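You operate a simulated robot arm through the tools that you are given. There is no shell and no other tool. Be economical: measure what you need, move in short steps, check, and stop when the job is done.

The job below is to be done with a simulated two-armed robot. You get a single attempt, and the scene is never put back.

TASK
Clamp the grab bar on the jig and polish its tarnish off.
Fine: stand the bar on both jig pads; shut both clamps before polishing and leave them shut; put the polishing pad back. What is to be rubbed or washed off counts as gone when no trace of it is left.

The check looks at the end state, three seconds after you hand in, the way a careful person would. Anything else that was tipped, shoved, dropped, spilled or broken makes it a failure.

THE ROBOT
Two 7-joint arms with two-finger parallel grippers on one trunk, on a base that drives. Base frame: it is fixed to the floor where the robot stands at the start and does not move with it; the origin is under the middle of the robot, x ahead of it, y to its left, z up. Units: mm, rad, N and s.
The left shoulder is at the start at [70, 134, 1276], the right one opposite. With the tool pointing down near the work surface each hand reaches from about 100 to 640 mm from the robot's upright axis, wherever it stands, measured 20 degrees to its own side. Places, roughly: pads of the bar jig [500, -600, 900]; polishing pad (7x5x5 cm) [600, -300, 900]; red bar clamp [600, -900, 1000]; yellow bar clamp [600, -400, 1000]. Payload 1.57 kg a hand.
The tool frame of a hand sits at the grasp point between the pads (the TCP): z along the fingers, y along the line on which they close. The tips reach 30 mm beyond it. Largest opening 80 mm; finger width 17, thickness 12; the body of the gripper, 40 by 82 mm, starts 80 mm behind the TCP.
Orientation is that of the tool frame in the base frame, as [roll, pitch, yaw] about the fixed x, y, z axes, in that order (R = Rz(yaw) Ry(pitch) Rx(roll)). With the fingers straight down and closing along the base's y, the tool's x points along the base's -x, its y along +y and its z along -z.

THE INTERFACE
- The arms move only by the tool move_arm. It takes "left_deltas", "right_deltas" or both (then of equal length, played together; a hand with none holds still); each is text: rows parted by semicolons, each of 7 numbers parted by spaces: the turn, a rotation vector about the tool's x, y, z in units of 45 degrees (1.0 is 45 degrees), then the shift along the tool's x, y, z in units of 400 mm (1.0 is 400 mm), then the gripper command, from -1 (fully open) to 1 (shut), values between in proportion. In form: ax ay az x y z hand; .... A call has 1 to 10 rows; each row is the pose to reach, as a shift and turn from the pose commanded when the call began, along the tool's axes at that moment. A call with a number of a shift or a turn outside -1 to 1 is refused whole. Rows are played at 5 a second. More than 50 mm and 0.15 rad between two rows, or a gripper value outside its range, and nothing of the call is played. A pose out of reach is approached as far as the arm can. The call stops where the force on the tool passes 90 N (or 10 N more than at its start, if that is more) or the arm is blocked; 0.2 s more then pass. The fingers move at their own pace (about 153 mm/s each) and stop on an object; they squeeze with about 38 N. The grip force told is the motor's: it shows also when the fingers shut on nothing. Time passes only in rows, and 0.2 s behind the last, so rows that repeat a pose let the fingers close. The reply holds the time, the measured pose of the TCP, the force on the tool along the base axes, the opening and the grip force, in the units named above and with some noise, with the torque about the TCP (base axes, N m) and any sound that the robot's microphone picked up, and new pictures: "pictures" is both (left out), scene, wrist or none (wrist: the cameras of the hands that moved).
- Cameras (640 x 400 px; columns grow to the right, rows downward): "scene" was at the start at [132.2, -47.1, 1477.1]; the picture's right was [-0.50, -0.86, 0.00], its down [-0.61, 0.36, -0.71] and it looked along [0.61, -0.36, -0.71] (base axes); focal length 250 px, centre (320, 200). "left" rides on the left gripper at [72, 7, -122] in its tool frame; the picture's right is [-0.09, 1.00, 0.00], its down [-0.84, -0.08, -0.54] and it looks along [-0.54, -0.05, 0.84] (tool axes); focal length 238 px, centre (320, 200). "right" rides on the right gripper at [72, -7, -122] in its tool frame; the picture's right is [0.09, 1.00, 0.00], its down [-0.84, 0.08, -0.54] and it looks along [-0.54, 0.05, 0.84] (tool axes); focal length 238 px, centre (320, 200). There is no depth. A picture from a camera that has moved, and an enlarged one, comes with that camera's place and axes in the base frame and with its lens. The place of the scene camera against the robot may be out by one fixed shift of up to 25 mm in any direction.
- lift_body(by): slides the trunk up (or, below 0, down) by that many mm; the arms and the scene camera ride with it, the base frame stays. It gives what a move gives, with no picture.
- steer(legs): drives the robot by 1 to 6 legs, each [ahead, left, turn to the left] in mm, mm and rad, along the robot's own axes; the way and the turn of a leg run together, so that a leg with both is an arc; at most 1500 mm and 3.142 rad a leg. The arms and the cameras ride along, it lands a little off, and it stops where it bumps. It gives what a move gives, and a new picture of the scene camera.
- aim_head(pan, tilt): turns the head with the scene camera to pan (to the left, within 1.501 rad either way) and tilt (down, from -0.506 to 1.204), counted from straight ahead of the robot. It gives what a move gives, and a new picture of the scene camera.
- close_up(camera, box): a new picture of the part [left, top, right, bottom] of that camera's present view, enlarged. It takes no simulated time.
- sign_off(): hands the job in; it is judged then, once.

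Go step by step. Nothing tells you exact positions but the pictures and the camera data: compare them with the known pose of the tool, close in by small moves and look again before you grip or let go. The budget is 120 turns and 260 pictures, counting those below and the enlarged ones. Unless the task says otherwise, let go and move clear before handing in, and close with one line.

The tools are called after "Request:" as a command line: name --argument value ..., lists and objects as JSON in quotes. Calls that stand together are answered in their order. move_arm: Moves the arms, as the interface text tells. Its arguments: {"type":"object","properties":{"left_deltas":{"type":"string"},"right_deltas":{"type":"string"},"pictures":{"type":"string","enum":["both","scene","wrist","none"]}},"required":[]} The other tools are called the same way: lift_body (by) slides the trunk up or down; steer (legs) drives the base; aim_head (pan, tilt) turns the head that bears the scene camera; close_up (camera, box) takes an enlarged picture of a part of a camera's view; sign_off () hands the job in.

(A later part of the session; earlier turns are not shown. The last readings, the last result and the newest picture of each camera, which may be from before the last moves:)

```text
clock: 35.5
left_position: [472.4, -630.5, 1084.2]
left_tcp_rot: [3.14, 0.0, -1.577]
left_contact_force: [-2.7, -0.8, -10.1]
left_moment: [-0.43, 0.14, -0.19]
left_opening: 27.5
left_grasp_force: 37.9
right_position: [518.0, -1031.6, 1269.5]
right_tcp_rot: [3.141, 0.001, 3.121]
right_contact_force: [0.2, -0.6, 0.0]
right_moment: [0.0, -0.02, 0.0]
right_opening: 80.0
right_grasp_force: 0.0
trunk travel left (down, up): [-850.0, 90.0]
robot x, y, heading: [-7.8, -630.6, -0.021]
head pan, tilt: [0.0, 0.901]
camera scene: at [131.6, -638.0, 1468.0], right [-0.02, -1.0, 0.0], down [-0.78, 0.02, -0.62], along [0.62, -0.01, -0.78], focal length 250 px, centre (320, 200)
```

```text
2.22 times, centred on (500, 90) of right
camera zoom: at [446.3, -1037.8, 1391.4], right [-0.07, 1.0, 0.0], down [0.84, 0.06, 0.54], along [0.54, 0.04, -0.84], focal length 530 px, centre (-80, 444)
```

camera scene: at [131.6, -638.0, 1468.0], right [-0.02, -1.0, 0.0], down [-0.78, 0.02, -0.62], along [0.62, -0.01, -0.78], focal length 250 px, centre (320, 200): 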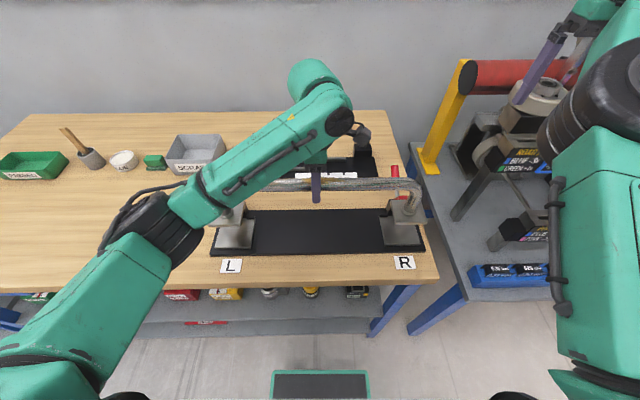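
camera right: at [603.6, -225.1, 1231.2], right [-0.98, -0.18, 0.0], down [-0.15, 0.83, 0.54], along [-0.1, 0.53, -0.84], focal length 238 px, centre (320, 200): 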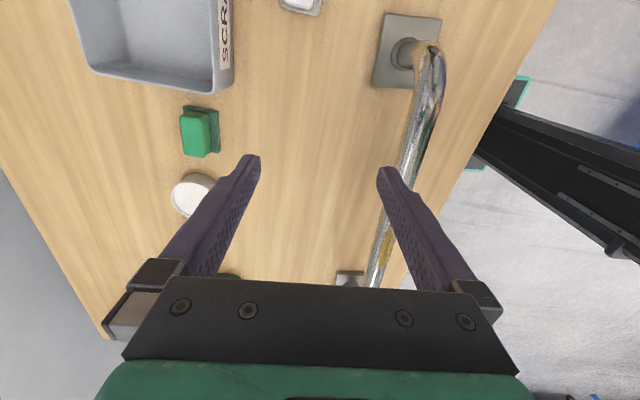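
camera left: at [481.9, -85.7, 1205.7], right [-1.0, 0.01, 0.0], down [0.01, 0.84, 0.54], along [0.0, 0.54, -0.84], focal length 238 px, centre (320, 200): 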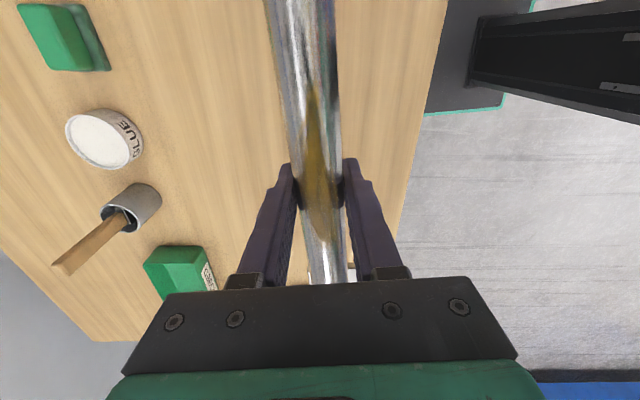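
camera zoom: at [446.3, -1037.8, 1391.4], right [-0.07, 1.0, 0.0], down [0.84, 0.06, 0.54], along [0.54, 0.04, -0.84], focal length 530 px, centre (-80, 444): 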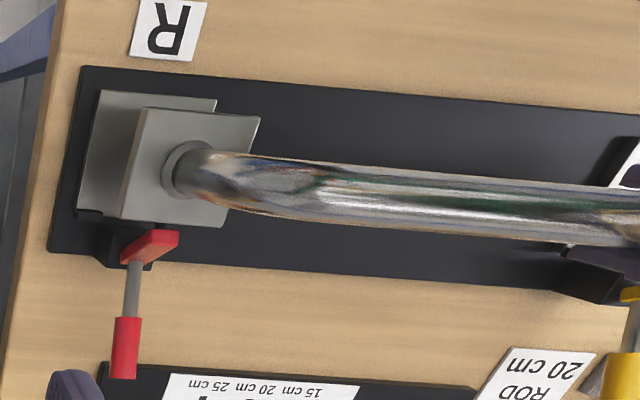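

The force reading changed, so a foot is probably touching a clamp arm behind a pad. I'll raise it and pull it toward the robot, then study the clamps.

Request:
move_arm --left_deltas "0 0 0 0 0 -0.05 1;0 0 0 0 0.05 -0.05 1;0 0 0 0 0.1 -0.05 1;0 0 0 0 0.15 -0.05 1" --pictures "none"

Request:
close_up --camera "right" --box '[360, 0, 640, 180]'

Request:
close_up --camera "scene" --box '[370, 160, 450, 260]'

Request:
close_up --camera "scene" --box '[190, 180, 270, 280]'

```text
clock: 36.5
left_position: [418.4, -629.7, 1101.5]
left_tcp_rot: [3.137, 0.0, -1.579]
left_contact_force: [-0.2, -0.2, -16.6]
left_moment: [0.06, -0.02, 0.0]
left_opening: 27.6
left_grasp_force: 37.8
left hand out of reach, approached as far as the arm can: row 4
right_position: [519.3, -1031.7, 1269.1]
right_tcp_rot: [3.141, -0.002, 3.12]
right_contact_force: [0.2, 0.1, 0.4]
right_moment: [-0.03, 0.0, 0.04]
right_opening: 80.1
right_grasp_force: 0.1
trunk travel left (down, up): [-850.0, 90.0]
robot x, y, heading: [-5.9, -626.6, -0.016]
head pan, tilt: [0.0, 0.901]
```

```text
2.22 times, centred on (500, 90) of right
camera zoom: at [447.8, -1037.6, 1390.9], right [-0.07, 1.0, 0.0], down [0.84, 0.06, 0.54], along [0.54, 0.04, -0.84], focal length 530 px, centre (-80, 444)
```

zoom: 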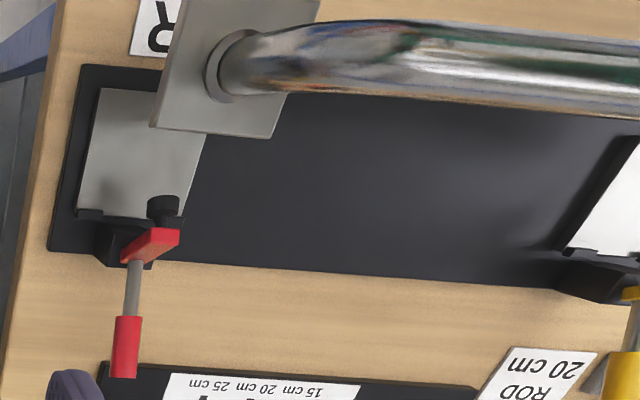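

```text
4.00 times, centred on (410, 210) of scene
camera zoom: at [133.2, -637.7, 1467.8], right [-0.02, -1.0, 0.0], down [-0.78, 0.02, -0.62], along [0.62, -0.01, -0.79], focal length 1001 px, centre (-40, 160)
```

zoom: 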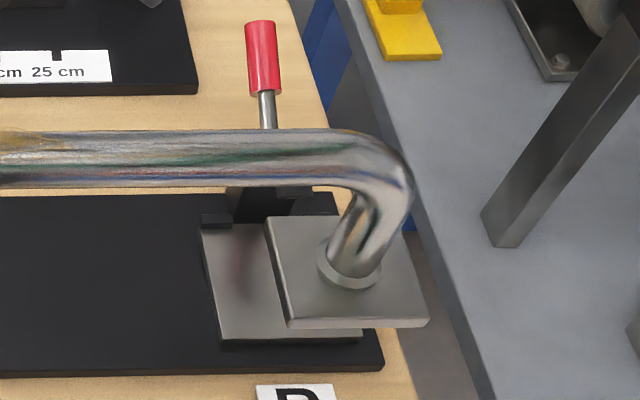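

```text
4.00 times, centred on (230, 230) of scene
camera zoom: at [133.2, -637.7, 1467.8], right [-0.02, -1.0, 0.0], down [-0.78, 0.02, -0.62], along [0.62, -0.01, -0.79], focal length 1001 px, centre (680, 80)
```

zoom: 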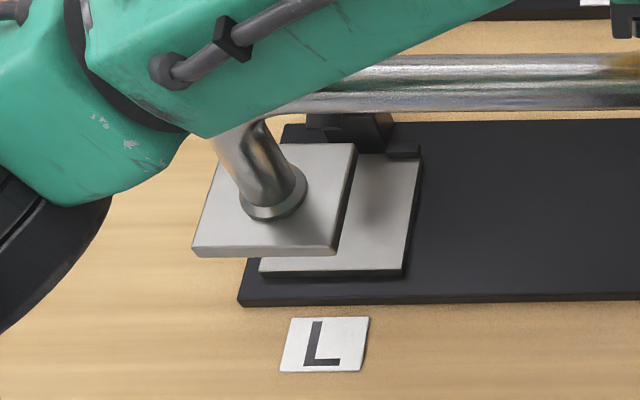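

The red clamp's nose overhangs the back of its pad, near x 495 and z 975. The feet therefore have to come in low from the front, under the noses. I'll back the base off 40 mm for reach and lower the bar in front of the pads.

Request:
steer --legs '[[-40, 0, 0]]'

Request:
move_arm --left_deltas "0 0 0 0 -0.02 0.05 1;0 0 0 0 -0.05 0.1 1;0 0 0 0 -0.08 0.15 1;0 0 0 0 -0.1 0.19 1;0 0 0 0 -0.1 0.19 1"

Request:
close_up --camera "right" --box '[360, 0, 640, 180]'

Request:
close_up --camera "scene" --box '[200, 160, 450, 310]'

```text
clock: 37.3
left_position: [387.8, -630.5, 1098.3]
left_tcp_rot: [3.131, -0.001, -1.58]
left_contact_force: [2.3, -0.6, -18.2]
left_moment: [0.09, 0.04, -0.01]
left_opening: 27.7
left_grasp_force: 38.3
right_position: [491.0, -1032.0, 1262.9]
right_tcp_rot: [3.142, -0.011, 3.12]
right_contact_force: [0.5, -0.4, -0.8]
right_moment: [-0.01, 0.07, 0.01]
right_opening: 79.8
right_grasp_force: 0.0
trunk travel left (down, up): [-850.0, 90.0]
robot x, y, heading: [-43.8, -628.1, -0.025]
head pan, tilt: [0.0, 0.901]
camera scene: at [106.3, -637.4, 1466.6], right [-0.02, -1.0, 0.0], down [-0.79, 0.02, -0.61], along [0.61, -0.01, -0.79], focal length 250 px, centre (320, 200)
```

scene: 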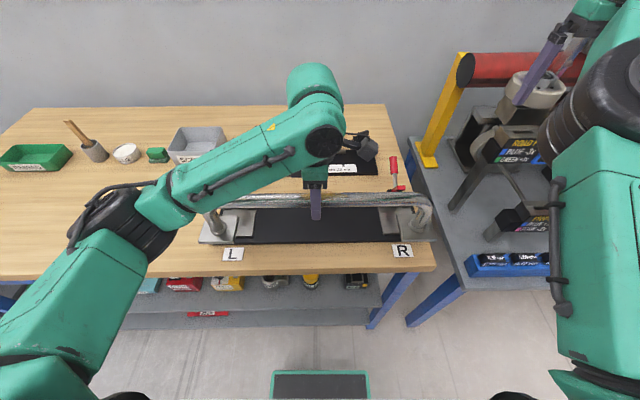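

```text
clock: 38.5
left_position: [422.6, -630.1, 1023.4]
left_tcp_rot: [3.138, -0.002, -1.579]
left_contact_force: [0.2, 0.8, -16.9]
left_moment: [0.04, 0.05, -0.03]
left_opening: 27.7
left_grasp_force: 38.2
right_position: [483.0, -1031.1, 1267.7]
right_tcp_rot: [-3.141, -0.004, 3.12]
right_contact_force: [-0.3, -0.1, 0.4]
right_moment: [-0.05, -0.01, -0.03]
right_opening: 80.0
right_grasp_force: 0.1
trunk travel left (down, up): [-850.0, 90.0]
robot x, y, heading: [-45.4, -628.7, -0.023]
head pan, tilt: [0.0, 0.901]
camera scene: at [96.4, -637.1, 1467.7], right [-0.02, -1.0, 0.0], down [-0.79, 0.02, -0.62], along [0.62, -0.01, -0.79], focal length 250 px, centre (320, 200)
camera left: at [415.4, -701.5, 1144.1], right [-0.99, 0.1, 0.0], down [0.09, 0.84, 0.54], along [0.05, 0.54, -0.84], focal length 238 px, centre (320, 200)
```

scene: 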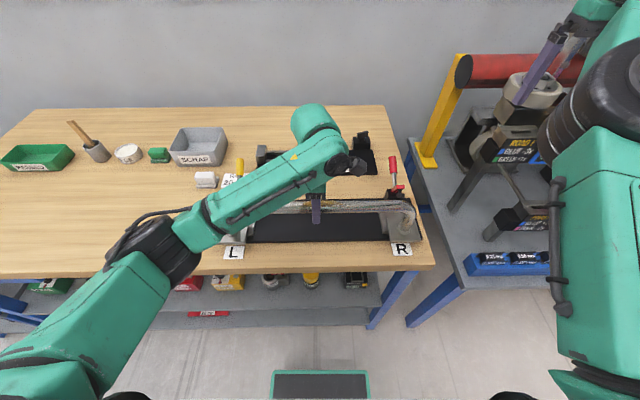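
left: 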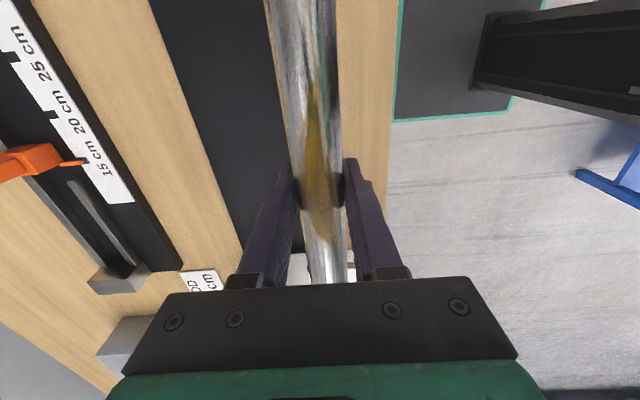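

```text
2.22 times, centred on (500, 90) of right
camera zoom: at [410.4, -1037.5, 1390.3], right [-0.07, 1.0, 0.0], down [0.84, 0.06, 0.54], along [0.54, 0.04, -0.84], focal length 530 px, centre (-80, 444)
```

zoom: 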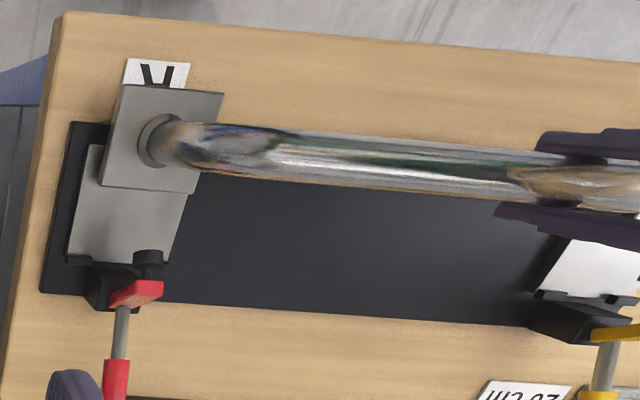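

```text
2.56 times, centred on (325, 235) of scene
camera zoom: at [96.4, -637.1, 1467.7], right [-0.02, -1.0, 0.0], down [-0.79, 0.02, -0.62], along [0.62, -0.01, -0.79], focal length 641 px, centre (307, 110)
```

zoom: 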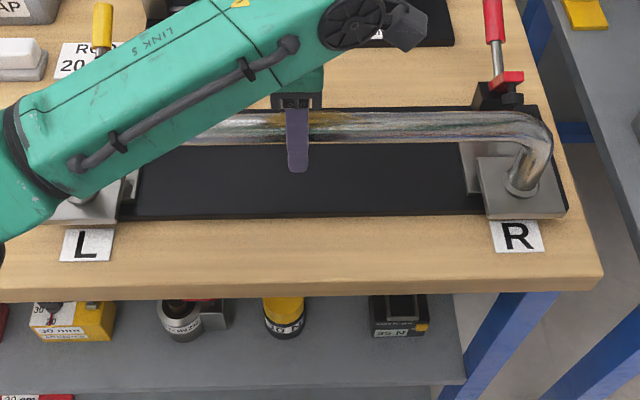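

The feet are low and in front of the pads, and the lateral error is only about 2 mm. I'll slide the bar in over the pads under the noses, to about x 475.

Request:
move_arm --left_deltas "0 0 0 -0.002 -0.02 0.012 1;0 0 0 -0.004 -0.05 0.022 1;0 0 0 -0.006 -0.08 0.022 1;0 0 0 -0.006 -0.11 0.022 1;0 0 0 -0.006 -0.131 0.022 1;0 0 0 -0.006 -0.131 0.022 1" --pictures "wrist"

Request:
close_up --camera "right" --box '[360, 0, 640, 180]'

Request:
close_up --camera "scene" --box '[200, 160, 450, 310]'

```text
clock: 39.9
left_position: [472.9, -628.5, 1015.0]
left_tcp_rot: [3.138, -0.002, -1.579]
left_contact_force: [-0.8, 0.9, -15.3]
left_moment: [0.04, 0.03, 0.02]
left_opening: 27.8
left_grasp_force: 38.1
right_position: [482.1, -1032.5, 1268.0]
right_tcp_rot: [-3.141, -0.004, 3.12]
right_contact_force: [-0.2, 0.5, 0.3]
right_moment: [-0.03, 0.0, 0.01]
right_opening: 80.0
right_grasp_force: 0.1
trunk travel left (down, up): [-850.0, 90.0]
robot x, y, heading: [-41.6, -627.1, -0.019]
head pan, tilt: [0.0, 0.901]
camera left: at [465.9, -701.4, 1136.2], right [-0.99, 0.1, 0.0], down [0.09, 0.84, 0.54], along [0.05, 0.54, -0.84], focal length 238 px, centre (320, 200)
```

left: 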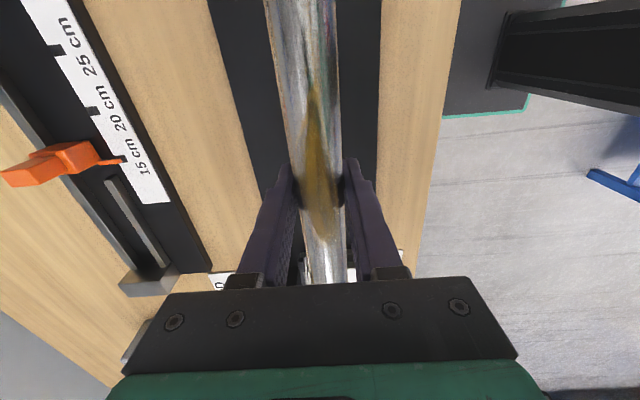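

```text
2.22 times, centred on (500, 90) of right
camera zoom: at [410.0, -1037.4, 1390.4], right [-0.07, 1.0, 0.0], down [0.84, 0.06, 0.54], along [0.54, 0.04, -0.84], focal length 530 px, centre (-80, 444)
```

zoom: 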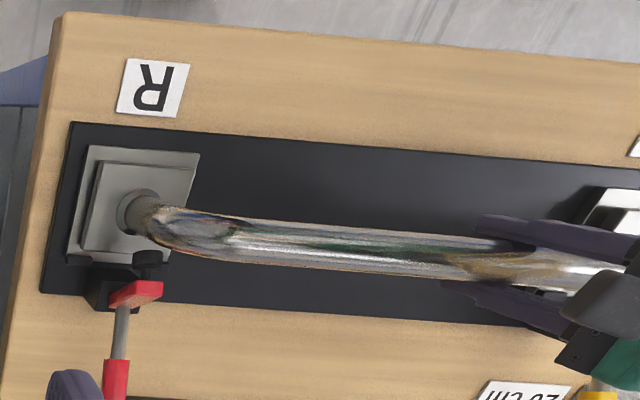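

```text
2.56 times, centred on (325, 235) of scene
camera zoom: at [96.0, -637.0, 1467.8], right [-0.02, -1.0, 0.0], down [-0.79, 0.02, -0.62], along [0.62, -0.01, -0.79], focal length 641 px, centre (307, 110)
```

zoom: 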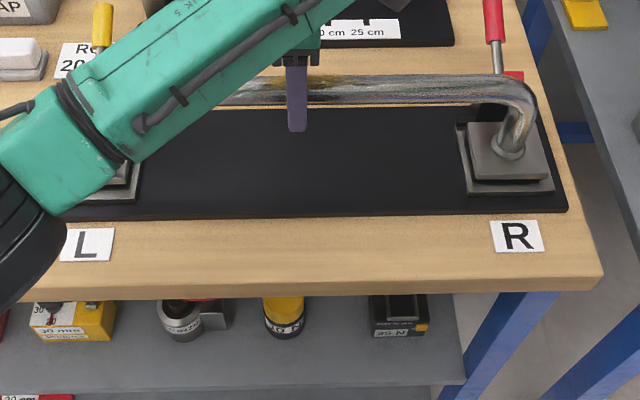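

Both feet are over their pads. I'll lower gently until the weight comes off the hand.

Request:
move_arm --left_deltas "0 0 0 0 0 0.01 1;0 0 0 0 0 0.02 1;0 0 0 0 0 0.025 1;0 0 0 0 0 0.025 1" --pictures "none"

```text
clock: 40.9
left_position: [473.4, -628.7, 1008.9]
left_tcp_rot: [-3.134, -0.004, -1.582]
left_contact_force: [10.6, 0.2, 17.9]
left_moment: [0.93, -0.01, -0.16]
left_opening: 27.8
left_grasp_force: 38.0
right_position: [479.6, -1033.0, 1269.1]
right_tcp_rot: [3.141, 0.002, 3.118]
right_contact_force: [-0.2, -0.4, -0.9]
right_moment: [0.04, -0.03, -0.02]
right_opening: 79.7
right_grasp_force: 0.1
trunk travel left (down, up): [-850.0, 90.0]
robot x, y, heading: [-44.0, -626.9, -0.018]
head pan, tilt: [0.0, 0.901]
```

Contact came at z 1009, with an uneven moment. I'll look to see whether the feet are flat on the pads.

Request:
close_up --camera "right" --box '[370, 50, 450, 130]'

Request:
close_up --camera "scene" --box '[370, 190, 430, 250]'

Request:
close_up --camera "scene" --box '[210, 190, 270, 250]'

```text
5.00 times, centred on (410, 90) of right
camera zoom: at [407.1, -1037.9, 1391.8], right [-0.07, 1.0, 0.0], down [0.84, 0.06, 0.54], along [0.54, 0.04, -0.84], focal length 1192 px, centre (-130, 750)
```

zoom: 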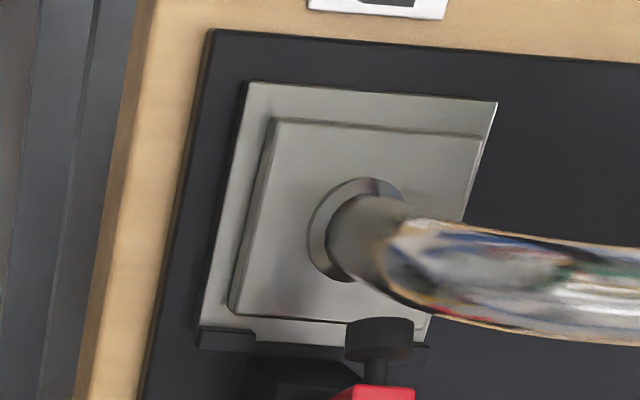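

```text
6.67 times, centred on (400, 220) of scene
camera zoom: at [92.9, -637.5, 1468.5], right [-0.02, -1.0, 0.0], down [-0.78, 0.02, -0.62], along [0.62, -0.01, -0.78], focal length 1669 px, centre (-213, 67)
```

zoom: 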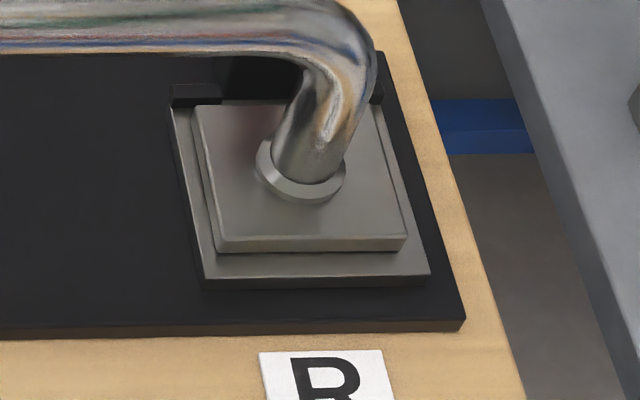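

```text
6.67 times, centred on (240, 220) of scene
camera zoom: at [92.9, -637.5, 1468.5], right [-0.02, -1.0, 0.0], down [-0.78, 0.02, -0.62], along [0.62, -0.01, -0.78], focal length 1669 px, centre (853, 67)
```

zoom: 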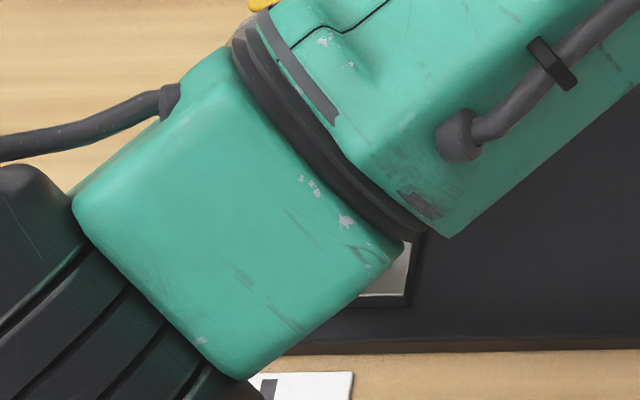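

The right foot sits squared on its pad with margin all round. I'll ease off the pressure, open, and rise.

Request:
move_arm --left_deltas "0 0 0 0 0 -0.006 1;0 0 0 0 0 -0.006 0.3;0 0 0 0 0 -0.006 -1;0 0 0 0 0 -0.006 -1;0 0 0 0 0 -0.08 -1;0 0 0 0 0 -0.18 -1;0 0 0 0 0 -0.28 -1;0 0 0 0 0 -0.38 -1"

```text
clock: 42.7
left_position: [471.8, -630.0, 1158.4]
left_tcp_rot: [3.138, -0.002, -1.58]
left_contact_force: [0.7, -0.7, 0.5]
left_moment: [-0.02, 0.0, 0.01]
left_opening: 79.9
left_grasp_force: 0.0
right_position: [478.6, -1032.2, 1270.4]
right_tcp_rot: [3.142, 0.0, 3.12]
right_contact_force: [-0.1, -0.1, -0.1]
right_moment: [0.01, -0.03, 0.04]
right_opening: 80.4
right_grasp_force: 0.0
trunk travel left (down, up): [-850.0, 90.0]
robot x, y, heading: [-46.6, -632.1, -0.018]
head pan, tilt: [0.0, 0.901]
camera scene: at [91.7, -637.6, 1468.1], right [-0.02, -1.0, 0.0], down [-0.78, 0.02, -0.62], along [0.62, -0.01, -0.78], focal length 250 px, centre (320, 200)
camera left: at [464.1, -701.3, 1279.8], right [-0.99, 0.1, 0.0], down [0.09, 0.84, 0.54], along [0.05, 0.54, -0.84], focal length 238 px, centre (320, 200)
```

scene: 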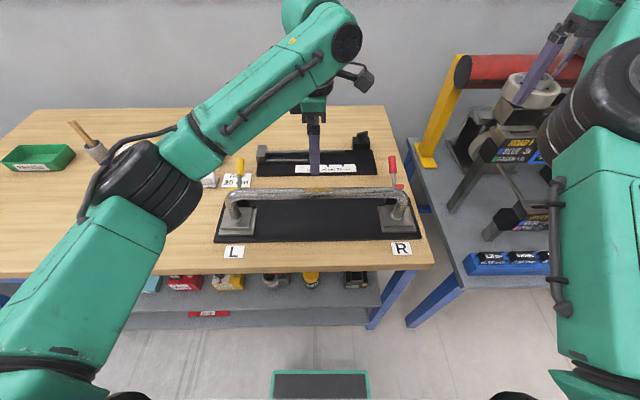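
left: 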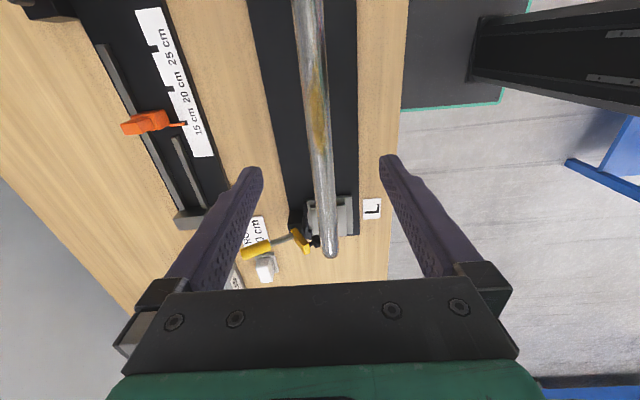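

Request:
close_up --camera "left" --box '[220, 170, 400, 290]'

Request:
close_up --camera "scene" --box '[205, 140, 285, 260]'

Request:
close_up --camera "scene" --box '[360, 140, 440, 260]'

Request:
close_up --camera "right" --box '[360, 20, 540, 200]'

```text
3.33 times, centred on (310, 230) of left
camera zoom: at [464.1, -701.3, 1279.8], right [-0.99, 0.1, 0.0], down [0.09, 0.84, 0.54], along [0.05, 0.54, -0.84], focal length 794 px, centre (353, 100)
```

zoom: 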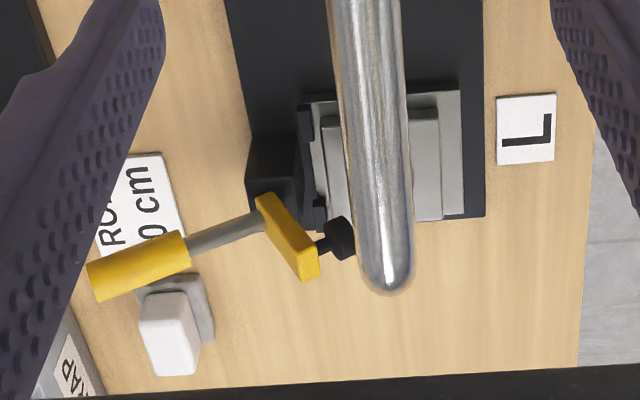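

```text
3.33 times, centred on (245, 200) of scene
camera zoom: at [91.7, -637.6, 1468.1], right [-0.02, -1.0, 0.0], down [-0.78, 0.02, -0.62], along [0.62, -0.01, -0.78], focal length 834 px, centre (570, 200)
```

zoom: 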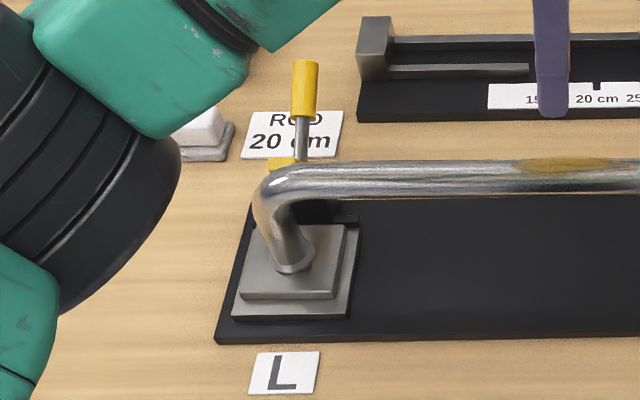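

```text
3.33 times, centred on (400, 200) of scene
camera zoom: at [91.7, -637.6, 1468.1], right [-0.02, -1.0, 0.0], down [-0.78, 0.02, -0.62], along [0.62, -0.01, -0.78], focal length 834 px, centre (53, 200)
```

zoom: 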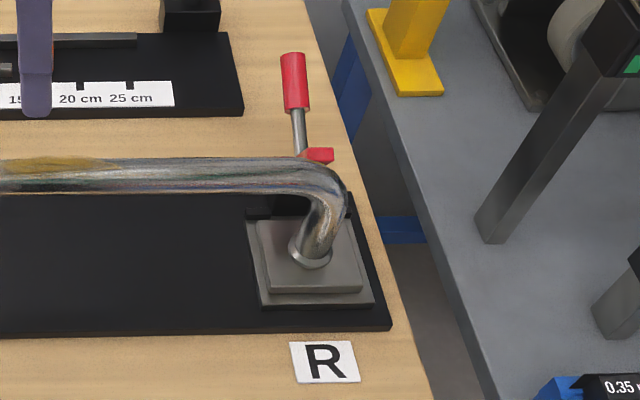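

```text
2.22 times, centred on (450, 110) of right
camera zoom: at [406.0, -1037.9, 1391.7], right [-0.07, 1.0, 0.0], down [0.84, 0.06, 0.54], along [0.54, 0.04, -0.84], focal length 530 px, centre (31, 400)
```

zoom: 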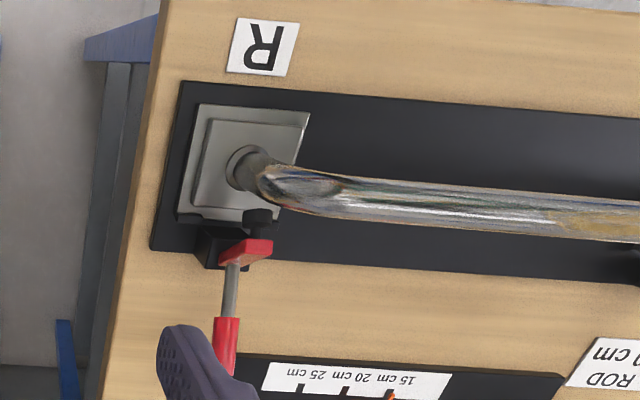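

The bar stands on both pads. Each clamp's handle slopes back, with the yellow tip near [625,-417,988], so it has to swing up and toward the robot. I'll drive in a little and turn the left hand so its fingers close sideways on the yellow handle.

Request:
steer --legs '[[62, 0, 0.018]]'

Request:
move_arm --left_deltas "0 0 0.17 0 0 0 -1;0 0 0.34 0 0 0 -1;0 0 0.51 0 0 0 -1;0 0 0.68 0 0 0 -1;0 0 0.85 0 0 0 -1;0 0 1 0 0 0 -1" --pictures "none"

Request:
move_arm --left_deltas "0 0 0.17 0 0 0 -1;0 0 0.34 0 0 0 -1;0 0 0.51 0 0 0 -1;0 0 0.68 0 0 0 -1;0 0 0.85 0 0 0 -1;0 0 1 0 0 0 -1"

```text
clock: 43.7
left_position: [525.8, -622.3, 1162.1]
left_tcp_rot: [-3.135, -0.001, -1.564]
left_contact_force: [-1.2, 0.2, -0.2]
left_moment: [0.0, -0.06, 0.02]
left_opening: 79.7
left_grasp_force: 0.1
right_position: [538.2, -1024.7, 1273.9]
right_tcp_rot: [-3.142, 0.007, 3.136]
right_contact_force: [-0.8, -0.5, -0.3]
right_moment: [-0.02, -0.05, -0.01]
right_opening: 80.1
right_grasp_force: 0.1
trunk travel left (down, up): [-850.0, 90.0]
robot x, y, heading: [18.1, -627.0, -0.007]
head pan, tilt: [0.0, 0.901]
camera scene: at [144.0, -635.9, 1469.1], right [-0.01, -1.0, 0.0], down [-0.78, 0.0, -0.63], along [0.63, 0.0, -0.78], focal length 250 px, centre (320, 200)
```

scene: 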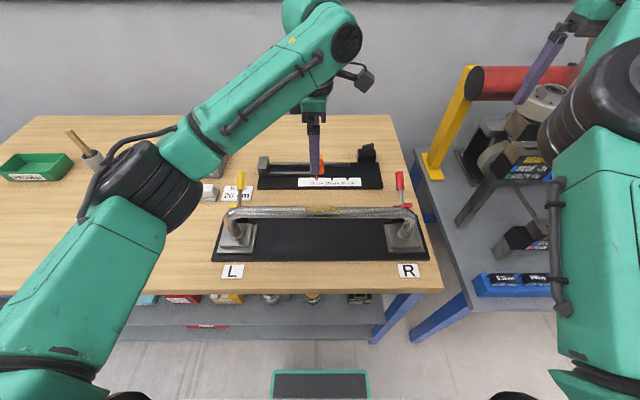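

```text
clock: 45.1
left_position: [534.2, -621.6, 1158.7]
left_tcp_rot: [-3.14, -0.003, -2.351]
left_contact_force: [-0.3, 1.0, 0.7]
left_moment: [0.0, 0.02, 0.0]
left_opening: 80.1
left_grasp_force: 0.1
right_position: [547.6, -1024.3, 1271.0]
right_tcp_rot: [3.141, 0.0, 3.136]
right_contact_force: [-0.7, -0.8, -0.5]
right_moment: [-0.01, 0.03, 0.01]
right_opening: 79.9
right_grasp_force: 0.0
trunk travel left (down, up): [-850.0, 90.0]
robot x, y, heading: [14.7, -625.9, -0.004]
head pan, tilt: [0.0, 0.901]
```

```text
clock: 46.5
left_position: [533.4, -622.2, 1158.7]
left_tcp_rot: [-3.14, -0.001, -3.138]
left_contact_force: [0.4, 0.2, -0.6]
left_moment: [0.03, -0.01, 0.0]
left_opening: 80.3
left_grasp_force: 0.1
right_position: [547.2, -1024.2, 1268.9]
right_tcp_rot: [3.14, 0.0, 3.136]
right_contact_force: [0.2, 0.1, -0.4]
right_moment: [0.0, -0.03, 0.0]
right_opening: 79.8
right_grasp_force: 0.0
trunk travel left (down, up): [-850.0, 90.0]
robot x, y, heading: [19.8, -631.5, -0.004]
head pan, tilt: [0.0, 0.901]
camera scene: at [154.4, -635.9, 1468.1], right [-0.01, -1.0, 0.0], down [-0.78, 0.0, -0.62], along [0.62, 0.0, -0.78], focal length 250 px, centre (320, 200)
camera left: at [461.8, -615.2, 1279.1], right [0.09, 1.0, 0.0], down [0.84, -0.07, 0.54], along [0.54, -0.05, -0.84], focal length 238 px, centre (320, 200)
```

scene: 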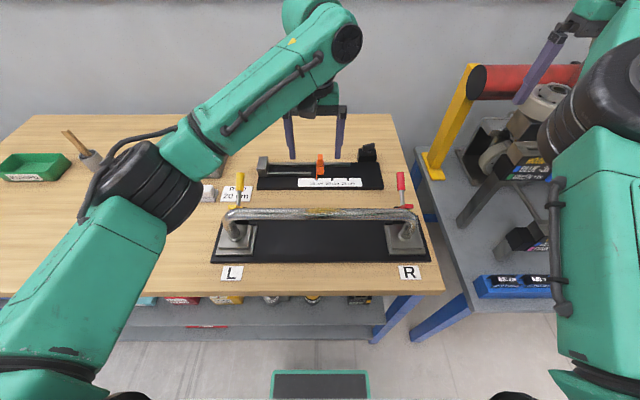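
left: 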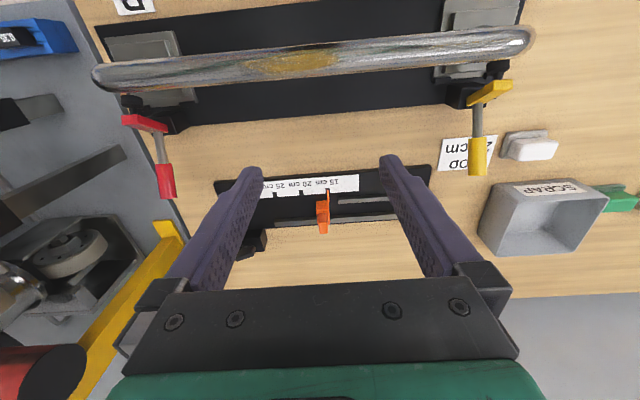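

Now I'll bring the left hand above the yellow handle.

Request:
move_arm --left_deltas "0 0 0 -0.03 0.1 0 -1;0 0 0 -0.06 0.2 0 -1;0 0 0 -0.09 0.3 0.03 -1;0 0 0 -0.12 0.4 0.07 -1;0 0 0 -0.15 0.46 0.12 -1;0 0 0 -0.1825 0.5175 0.17 -1;0 0 0 -0.1825 0.5175 0.17 -1"

Request:
close_up --camera "left" --box '[240, 0, 400, 200]'

Request:
close_up --camera "scene" --box '[200, 140, 300, 260]'

```text
clock: 48.1
left_position: [605.8, -413.3, 1090.2]
left_tcp_rot: [-3.138, -0.001, -3.135]
left_contact_force: [-0.8, 0.3, 0.2]
left_moment: [-0.01, 0.02, 0.0]
left_opening: 80.0
left_grasp_force: 0.2
right_position: [546.3, -1024.3, 1271.3]
right_tcp_rot: [3.141, -0.001, 3.137]
right_contact_force: [-0.5, -0.1, -0.3]
right_moment: [0.0, -0.03, 0.0]
right_opening: 80.1
right_grasp_force: 0.0
trunk travel left (down, up): [-850.0, 90.0]
robot x, y, heading: [18.4, -630.5, -0.001]
head pan, tilt: [0.0, 0.901]
camera scene: at [154.1, -635.8, 1468.1], right [-0.01, -1.0, 0.0], down [-0.78, 0.0, -0.62], along [0.62, 0.0, -0.78], focal length 250 px, centre (320, 200)
camera left: at [534.1, -407.6, 1211.3], right [0.09, 1.0, 0.0], down [0.84, -0.07, 0.54], along [0.54, -0.05, -0.84], focal length 238 px, centre (320, 200)
```

scene: 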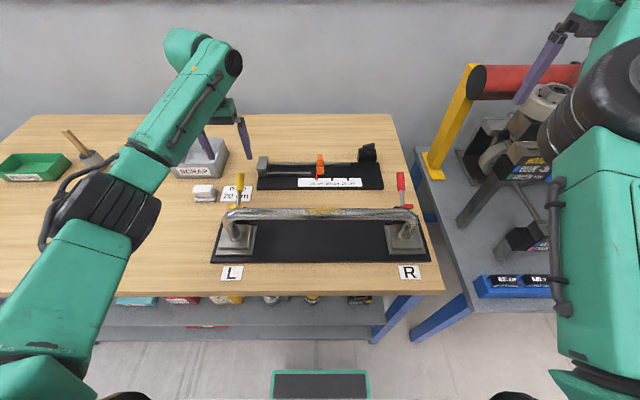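
left: 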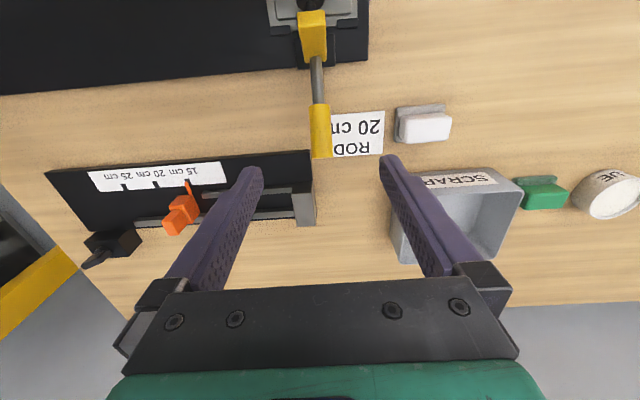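

```text
2.00 times, centred on (320, 100) of left
camera zoom: at [534.1, -407.6, 1211.3], right [0.09, 1.0, 0.0], down [0.84, -0.07, 0.54], along [0.54, -0.05, -0.84], focal length 477 px, centre (320, 400)
```

zoom: 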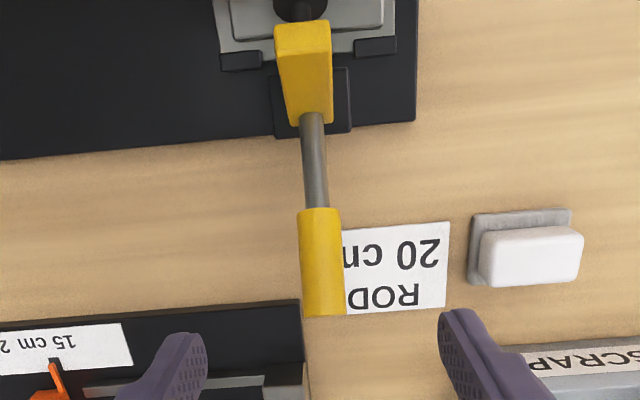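

```text
3.33 times, centred on (250, 200) of scene
camera zoom: at [154.1, -635.8, 1468.1], right [-0.01, -1.0, 0.0], down [-0.78, 0.0, -0.62], along [0.62, 0.0, -0.78], focal length 834 px, centre (553, 200)
```

zoom: 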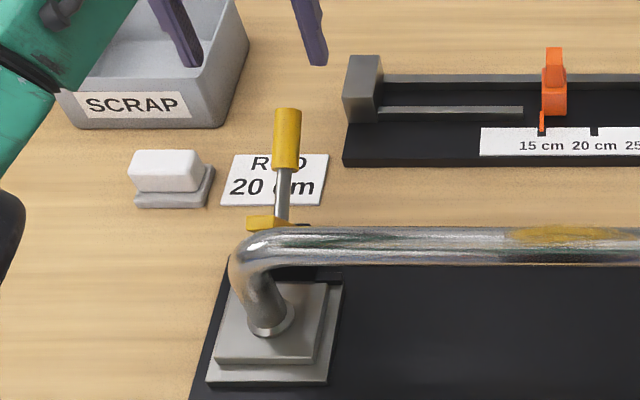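

The yellow grip is centred near [604,-414,978] and lies between the open fingers. I'll lower and close on it.

Request:
move_arm --left_deltas "0 0 0 0 -0.002 0.1 -1;0 0 0 0 -0.002 0.2 -1;0 0 0 0 -0.002 0.28 -1;0 0 0 0 -0.002 0.28 0;0 0 0 0 -0.002 0.28 1;0 0 0 0 -0.002 0.28 1;0 0 0 0 -0.002 0.28 1"

```text
clock: 49.7
left_position: [604.0, -415.1, 979.2]
left_tcp_rot: [-3.14, -0.002, -3.133]
left_contact_force: [1.3, 7.8, -1.0]
left_moment: [0.31, -0.02, -0.25]
left_opening: 21.6
left_grasp_force: 34.8
right_position: [549.4, -1021.5, 1270.7]
right_tcp_rot: [-3.14, -0.001, 3.138]
right_contact_force: [-0.7, -0.3, 0.1]
right_moment: [0.0, 0.02, 0.0]
right_opening: 80.0
right_grasp_force: 0.1
trunk travel left (down, up): [-850.0, 90.0]
robot x, y, heading: [17.8, -627.2, -0.005]
head pan, tilt: [0.0, 0.901]
camera scene: at [154.7, -633.5, 1468.1], right [-0.01, -1.0, 0.0], down [-0.78, 0.0, -0.62], along [0.62, 0.0, -0.78], focal length 250 px, centre (320, 200)
camera left: at [532.3, -407.1, 1099.5], right [0.08, 1.0, 0.0], down [0.84, -0.07, 0.54], along [0.54, -0.05, -0.84], focal length 238 px, centre (320, 200)
```

scene: 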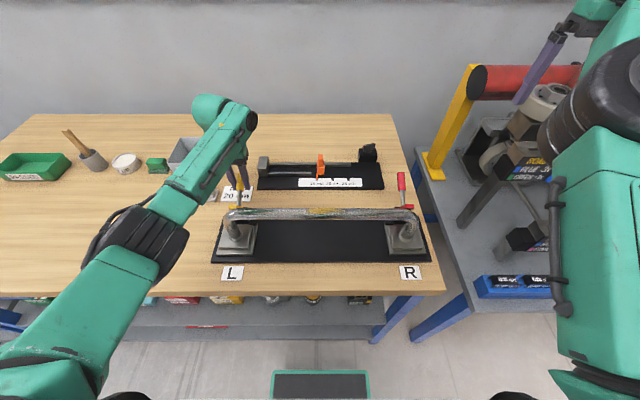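
left: 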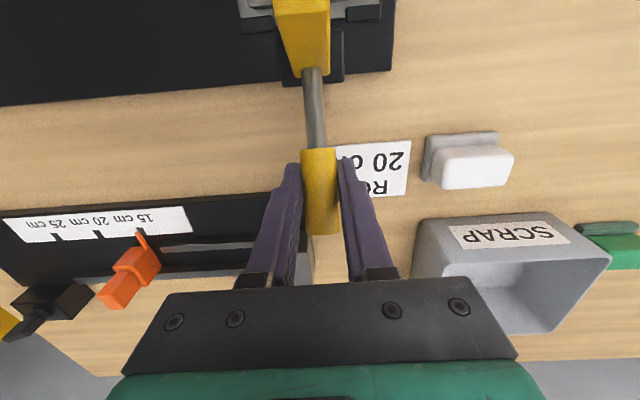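

It's gripped at an opening of 21.6 mm. Next I'll swing it along an arc about the pivot at roughly [535,942], doing the first half and then checking the forces.

Request:
move_arm --left_deltas "0 0 0 0.014 0 -0.021 1;0 0 0 0.03 0 -0.04 1;0 0 0 0.0485 0 -0.058 1;0 0 0 0.069 0 -0.0725 1;0 0 0 0.092 0 -0.085 1;0 0 0 0.092 0 -0.085 1"

```text
clock: 51.1
left_position: [574.3, -412.6, 1012.0]
left_tcp_rot: [-3.139, 0.002, -3.131]
left_contact_force: [21.1, 10.3, 6.1]
left_moment: [0.56, -1.16, -0.28]
left_opening: 21.6
left_grasp_force: 34.7
right_position: [552.9, -1021.9, 1268.5]
right_tcp_rot: [-3.138, -0.004, 3.137]
right_contact_force: [-0.6, 0.3, -0.8]
right_moment: [0.0, 0.02, -0.02]
right_opening: 80.0
right_grasp_force: 0.0
trunk travel left (down, up): [-850.0, 90.0]
robot x, y, heading: [15.2, -628.9, -0.006]
head pan, tilt: [0.0, 0.901]
camera scene: at [160.6, -633.1, 1467.8], right [-0.01, -1.0, 0.0], down [-0.79, 0.0, -0.62], along [0.62, -0.01, -0.79], focal length 250 px, centre (320, 200)
camera left: at [502.3, -407.0, 1132.1], right [0.08, 1.0, 0.0], down [0.84, -0.07, 0.54], along [0.54, -0.05, -0.84], focal length 238 px, centre (320, 200)
```

scene: 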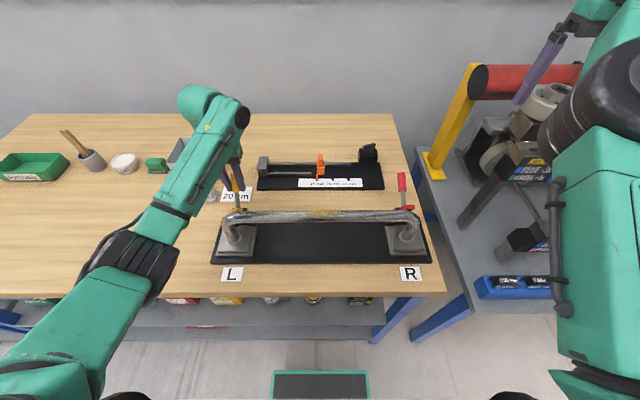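
left: 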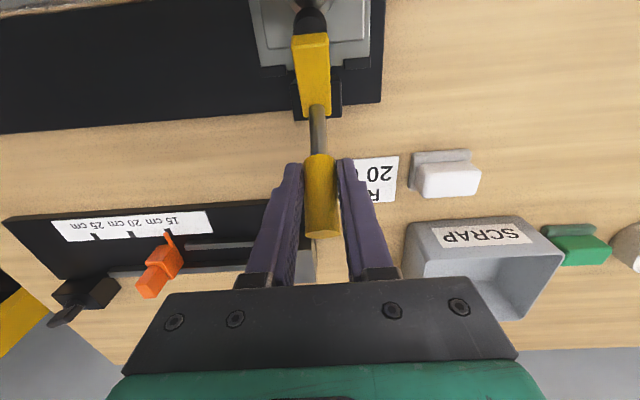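

The clamp is turning with moderate resistance. I'll continue along the arc.

Request:
move_arm --left_deltas "0 0 0 0.023 0 -0.009 1;0 0 0 0.049 0 -0.015 1;0 0 0 0.074 0 -0.0175 1;0 0 0 0.099 0 -0.016 1;0 0 0 0.1245 0 -0.0125 1;0 0 0 0.1245 0 -0.0125 1"

```text
clock: 52.5
left_position: [518.8, -415.3, 1015.6]
left_tcp_rot: [-3.139, -0.003, -3.135]
left_contact_force: [0.0, 0.9, 0.4]
left_moment: [-0.01, 0.01, 0.05]
left_opening: 0.0
left_grasp_force: 21.6
right_position: [548.9, -1023.9, 1269.3]
right_tcp_rot: [3.141, -0.004, 3.138]
right_contact_force: [-0.5, 0.1, -0.8]
right_moment: [-0.01, 0.0, 0.01]
right_opening: 79.9
right_grasp_force: 0.0
trunk travel left (down, up): [-850.0, 90.0]
robot x, y, heading: [15.3, -628.5, -0.003]
head pan, tilt: [0.0, 0.901]
camera scene: at [155.6, -635.2, 1468.0], right [-0.01, -1.0, 0.0], down [-0.78, 0.0, -0.62], along [0.62, 0.0, -0.78], focal length 250 px, centre (320, 200)
camera left: at [447.0, -408.4, 1137.3], right [0.09, 1.0, 0.0], down [0.84, -0.07, 0.54], along [0.54, -0.05, -0.84], focal length 238 px, centre (320, 200)
```

scene: 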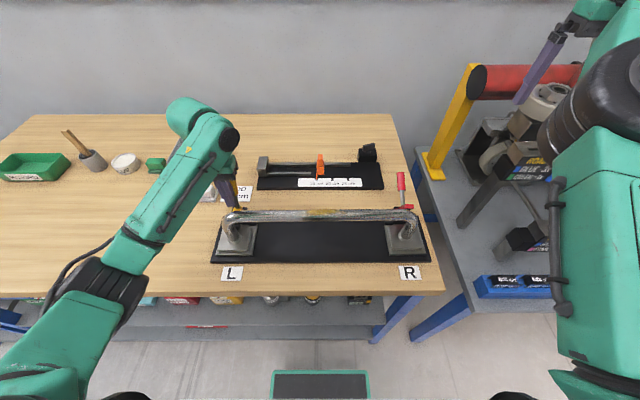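
left: 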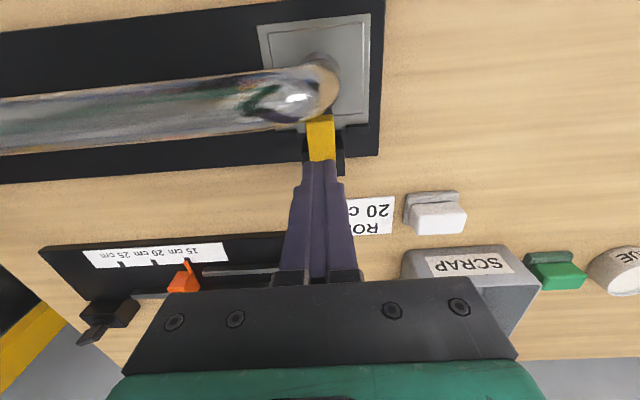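

The fingers slipped off the handle and shut on nothing. I'll see where the handle is now.

Request:
close_up --camera "scene" --box '[200, 160, 280, 260]'

Request:
close_up --camera "left" --box '[240, 40, 400, 290]'

Request:
close_up --camera "right" --box '[500, 50, 640, 200]'

```text
4.00 times, centred on (240, 210) of scene
camera zoom: at [155.6, -635.2, 1468.0], right [-0.01, -1.0, 0.0], down [-0.78, 0.0, -0.62], along [0.62, 0.0, -0.78], focal length 1001 px, centre (640, 160)
```

zoom: 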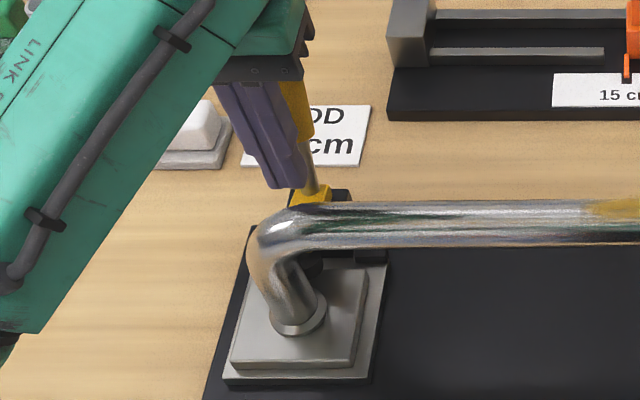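

```text
1.60 times, centred on (320, 165) of left
camera zoom: at [447.0, -408.4, 1137.3], right [0.09, 1.0, 0.0], down [0.84, -0.07, 0.54], along [0.54, -0.05, -0.84], focal length 381 px, centre (320, 256)
```

zoom: 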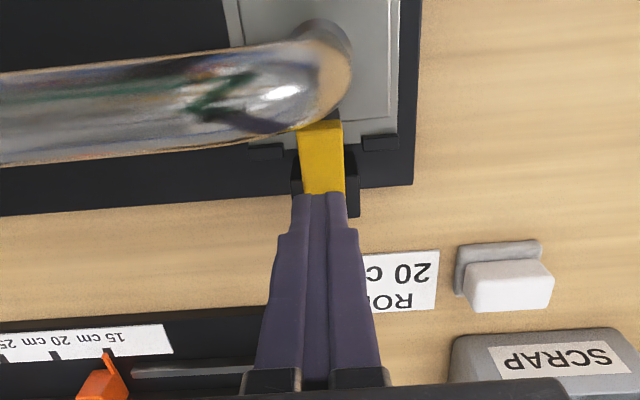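

```text
2.67 times, centred on (570, 125) of right
camera zoom: at [476.4, -1030.1, 1391.5], right [-0.09, 1.0, 0.0], down [0.84, 0.07, 0.54], along [0.54, 0.05, -0.84], focal length 636 px, centre (-347, 400)
```

zoom: 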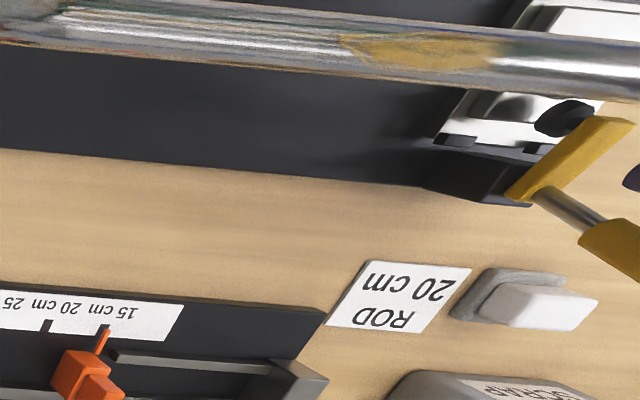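

The handle stays where it was left, partway over. I'll shut the fingers, go behind it, and push it toward the robot.

Request:
move_arm --left_deltas "0 0 0 0 0 -0.11 1;0 0 0 0 0 -0.22 1;0 0 0 -0.08 0 -0.22 1;0 0 0 -0.16 0 -0.22 1;0 0 0 -0.25 0 -0.22 1;0 0 0 -0.25 0 -0.12 1;0 0 0 -0.25 0 -0.023 1;0 0 0 -0.25 0 -0.023 1"

Request:
close_up --camera "scene" --box '[200, 140, 280, 260]'

```text
clock: 54.3
left_position: [617.1, -416.3, 1023.6]
left_tcp_rot: [-3.139, -0.001, -3.133]
left_contact_force: [0.2, 0.0, 0.2]
left_moment: [-0.01, 0.01, -0.02]
left_opening: 0.1
left_grasp_force: 20.5
right_position: [546.4, -1025.3, 1270.2]
right_tcp_rot: [-3.141, 0.001, 3.134]
right_contact_force: [-0.3, 0.8, 0.6]
right_moment: [0.0, -0.02, 0.01]
right_opening: 80.0
right_grasp_force: 0.1
trunk travel left (down, up): [-850.0, 90.0]
robot x, y, heading: [20.0, -629.5, -0.003]
head pan, tilt: [0.0, 0.901]
camera scene: at [154.2, -636.7, 1468.1], right [-0.01, -1.0, 0.0], down [-0.78, 0.01, -0.62], along [0.62, 0.0, -0.78], focal length 250 px, centre (320, 200)
camera left: at [545.4, -411.2, 1144.7], right [0.09, 1.0, 0.0], down [0.84, -0.07, 0.54], along [0.54, -0.05, -0.84], focal length 238 px, centre (320, 200)
```

scene: 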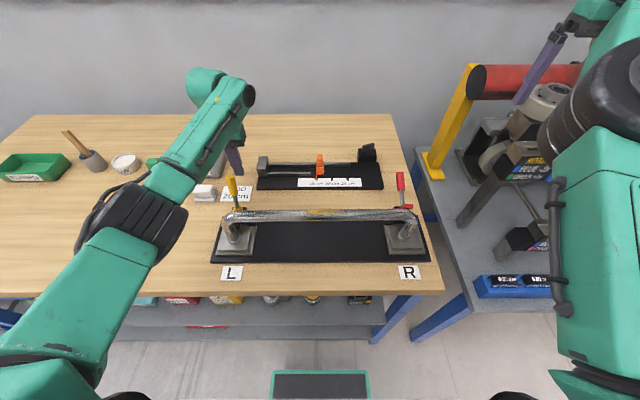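
left: 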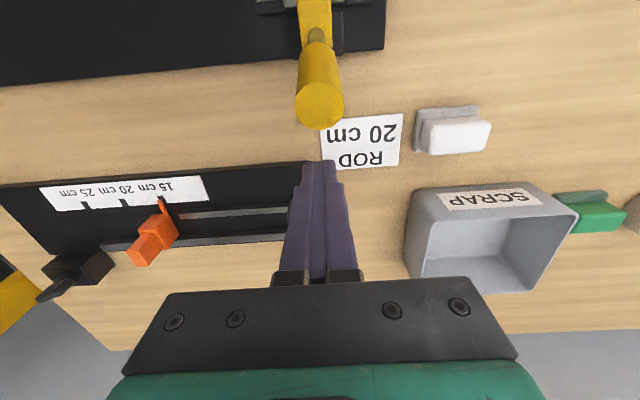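

```text
3.33 times, centred on (240, 200) of scene
camera zoom: at [154.2, -636.7, 1468.1], right [-0.01, -1.0, 0.0], down [-0.78, 0.01, -0.62], along [0.62, 0.0, -0.78], focal length 834 px, centre (587, 200)
```

zoom: 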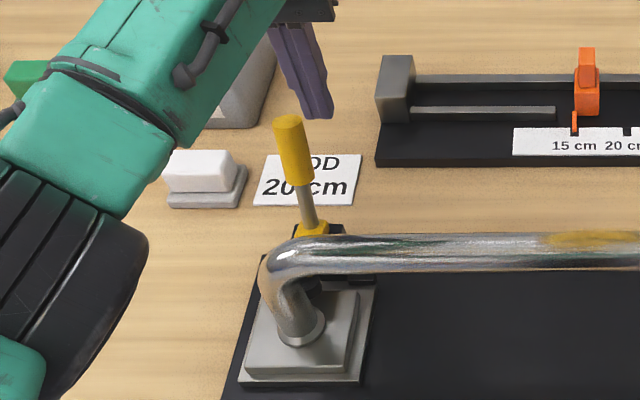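

The fingers are lined up behind the handle. I'll push toward the robot.

Request:
move_arm --left_deltas "0 0 0 0.03 0.003 0 1;0 0 0 0.06 0.003 0 1;0 0 0 0.09 0.003 0 1;0 0 0 0.12 0.003 0 1;0 0 0 0.15 0.003 0 1;0 0 0 0.15 0.003 0 1" --pictures "wrist"

Request:
close_up --camera "scene" --box '[200, 140, 280, 260]'

```text
clock: 55.7
left_position: [565.2, -413.8, 1024.4]
left_tcp_rot: [-3.139, -0.001, -3.133]
left_contact_force: [19.8, 3.1, 5.1]
left_moment: [-0.02, 0.41, -0.06]
left_opening: 0.0
left_grasp_force: 20.9
right_position: [552.5, -1023.3, 1267.0]
right_tcp_rot: [-3.14, -0.004, 3.134]
right_contact_force: [-0.7, -0.3, -0.4]
right_moment: [-0.03, -0.01, 0.02]
right_opening: 79.9
right_grasp_force: 0.1
trunk travel left (down, up): [-850.0, 90.0]
robot x, y, heading: [20.3, -631.9, -0.01]
head pan, tilt: [0.0, 0.901]
camera left: at [493.1, -407.3, 1145.5], right [0.08, 1.0, 0.0], down [0.84, -0.07, 0.54], along [0.54, -0.05, -0.84], focal length 238 px, centre (320, 200)
```

left: 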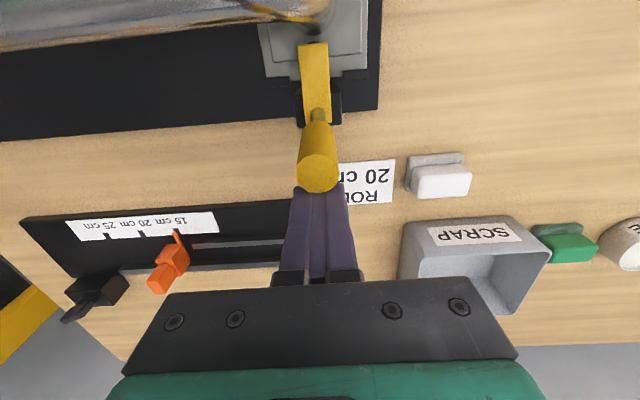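

```text
3.33 times, centred on (240, 200) of scene
camera zoom: at [161.0, -635.1, 1467.6], right [-0.01, -1.0, 0.0], down [-0.79, 0.0, -0.62], along [0.62, 0.0, -0.79], focal length 834 px, centre (587, 200)
```

zoom: 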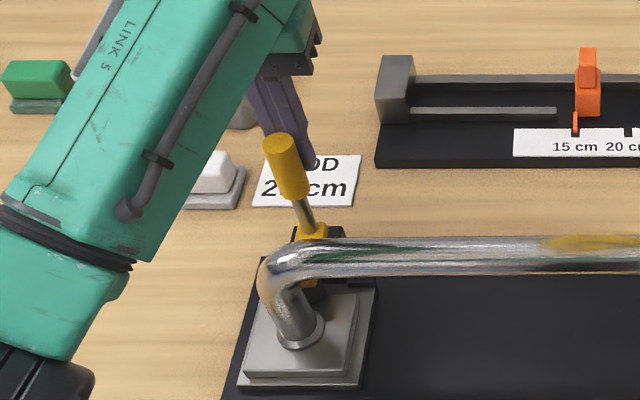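

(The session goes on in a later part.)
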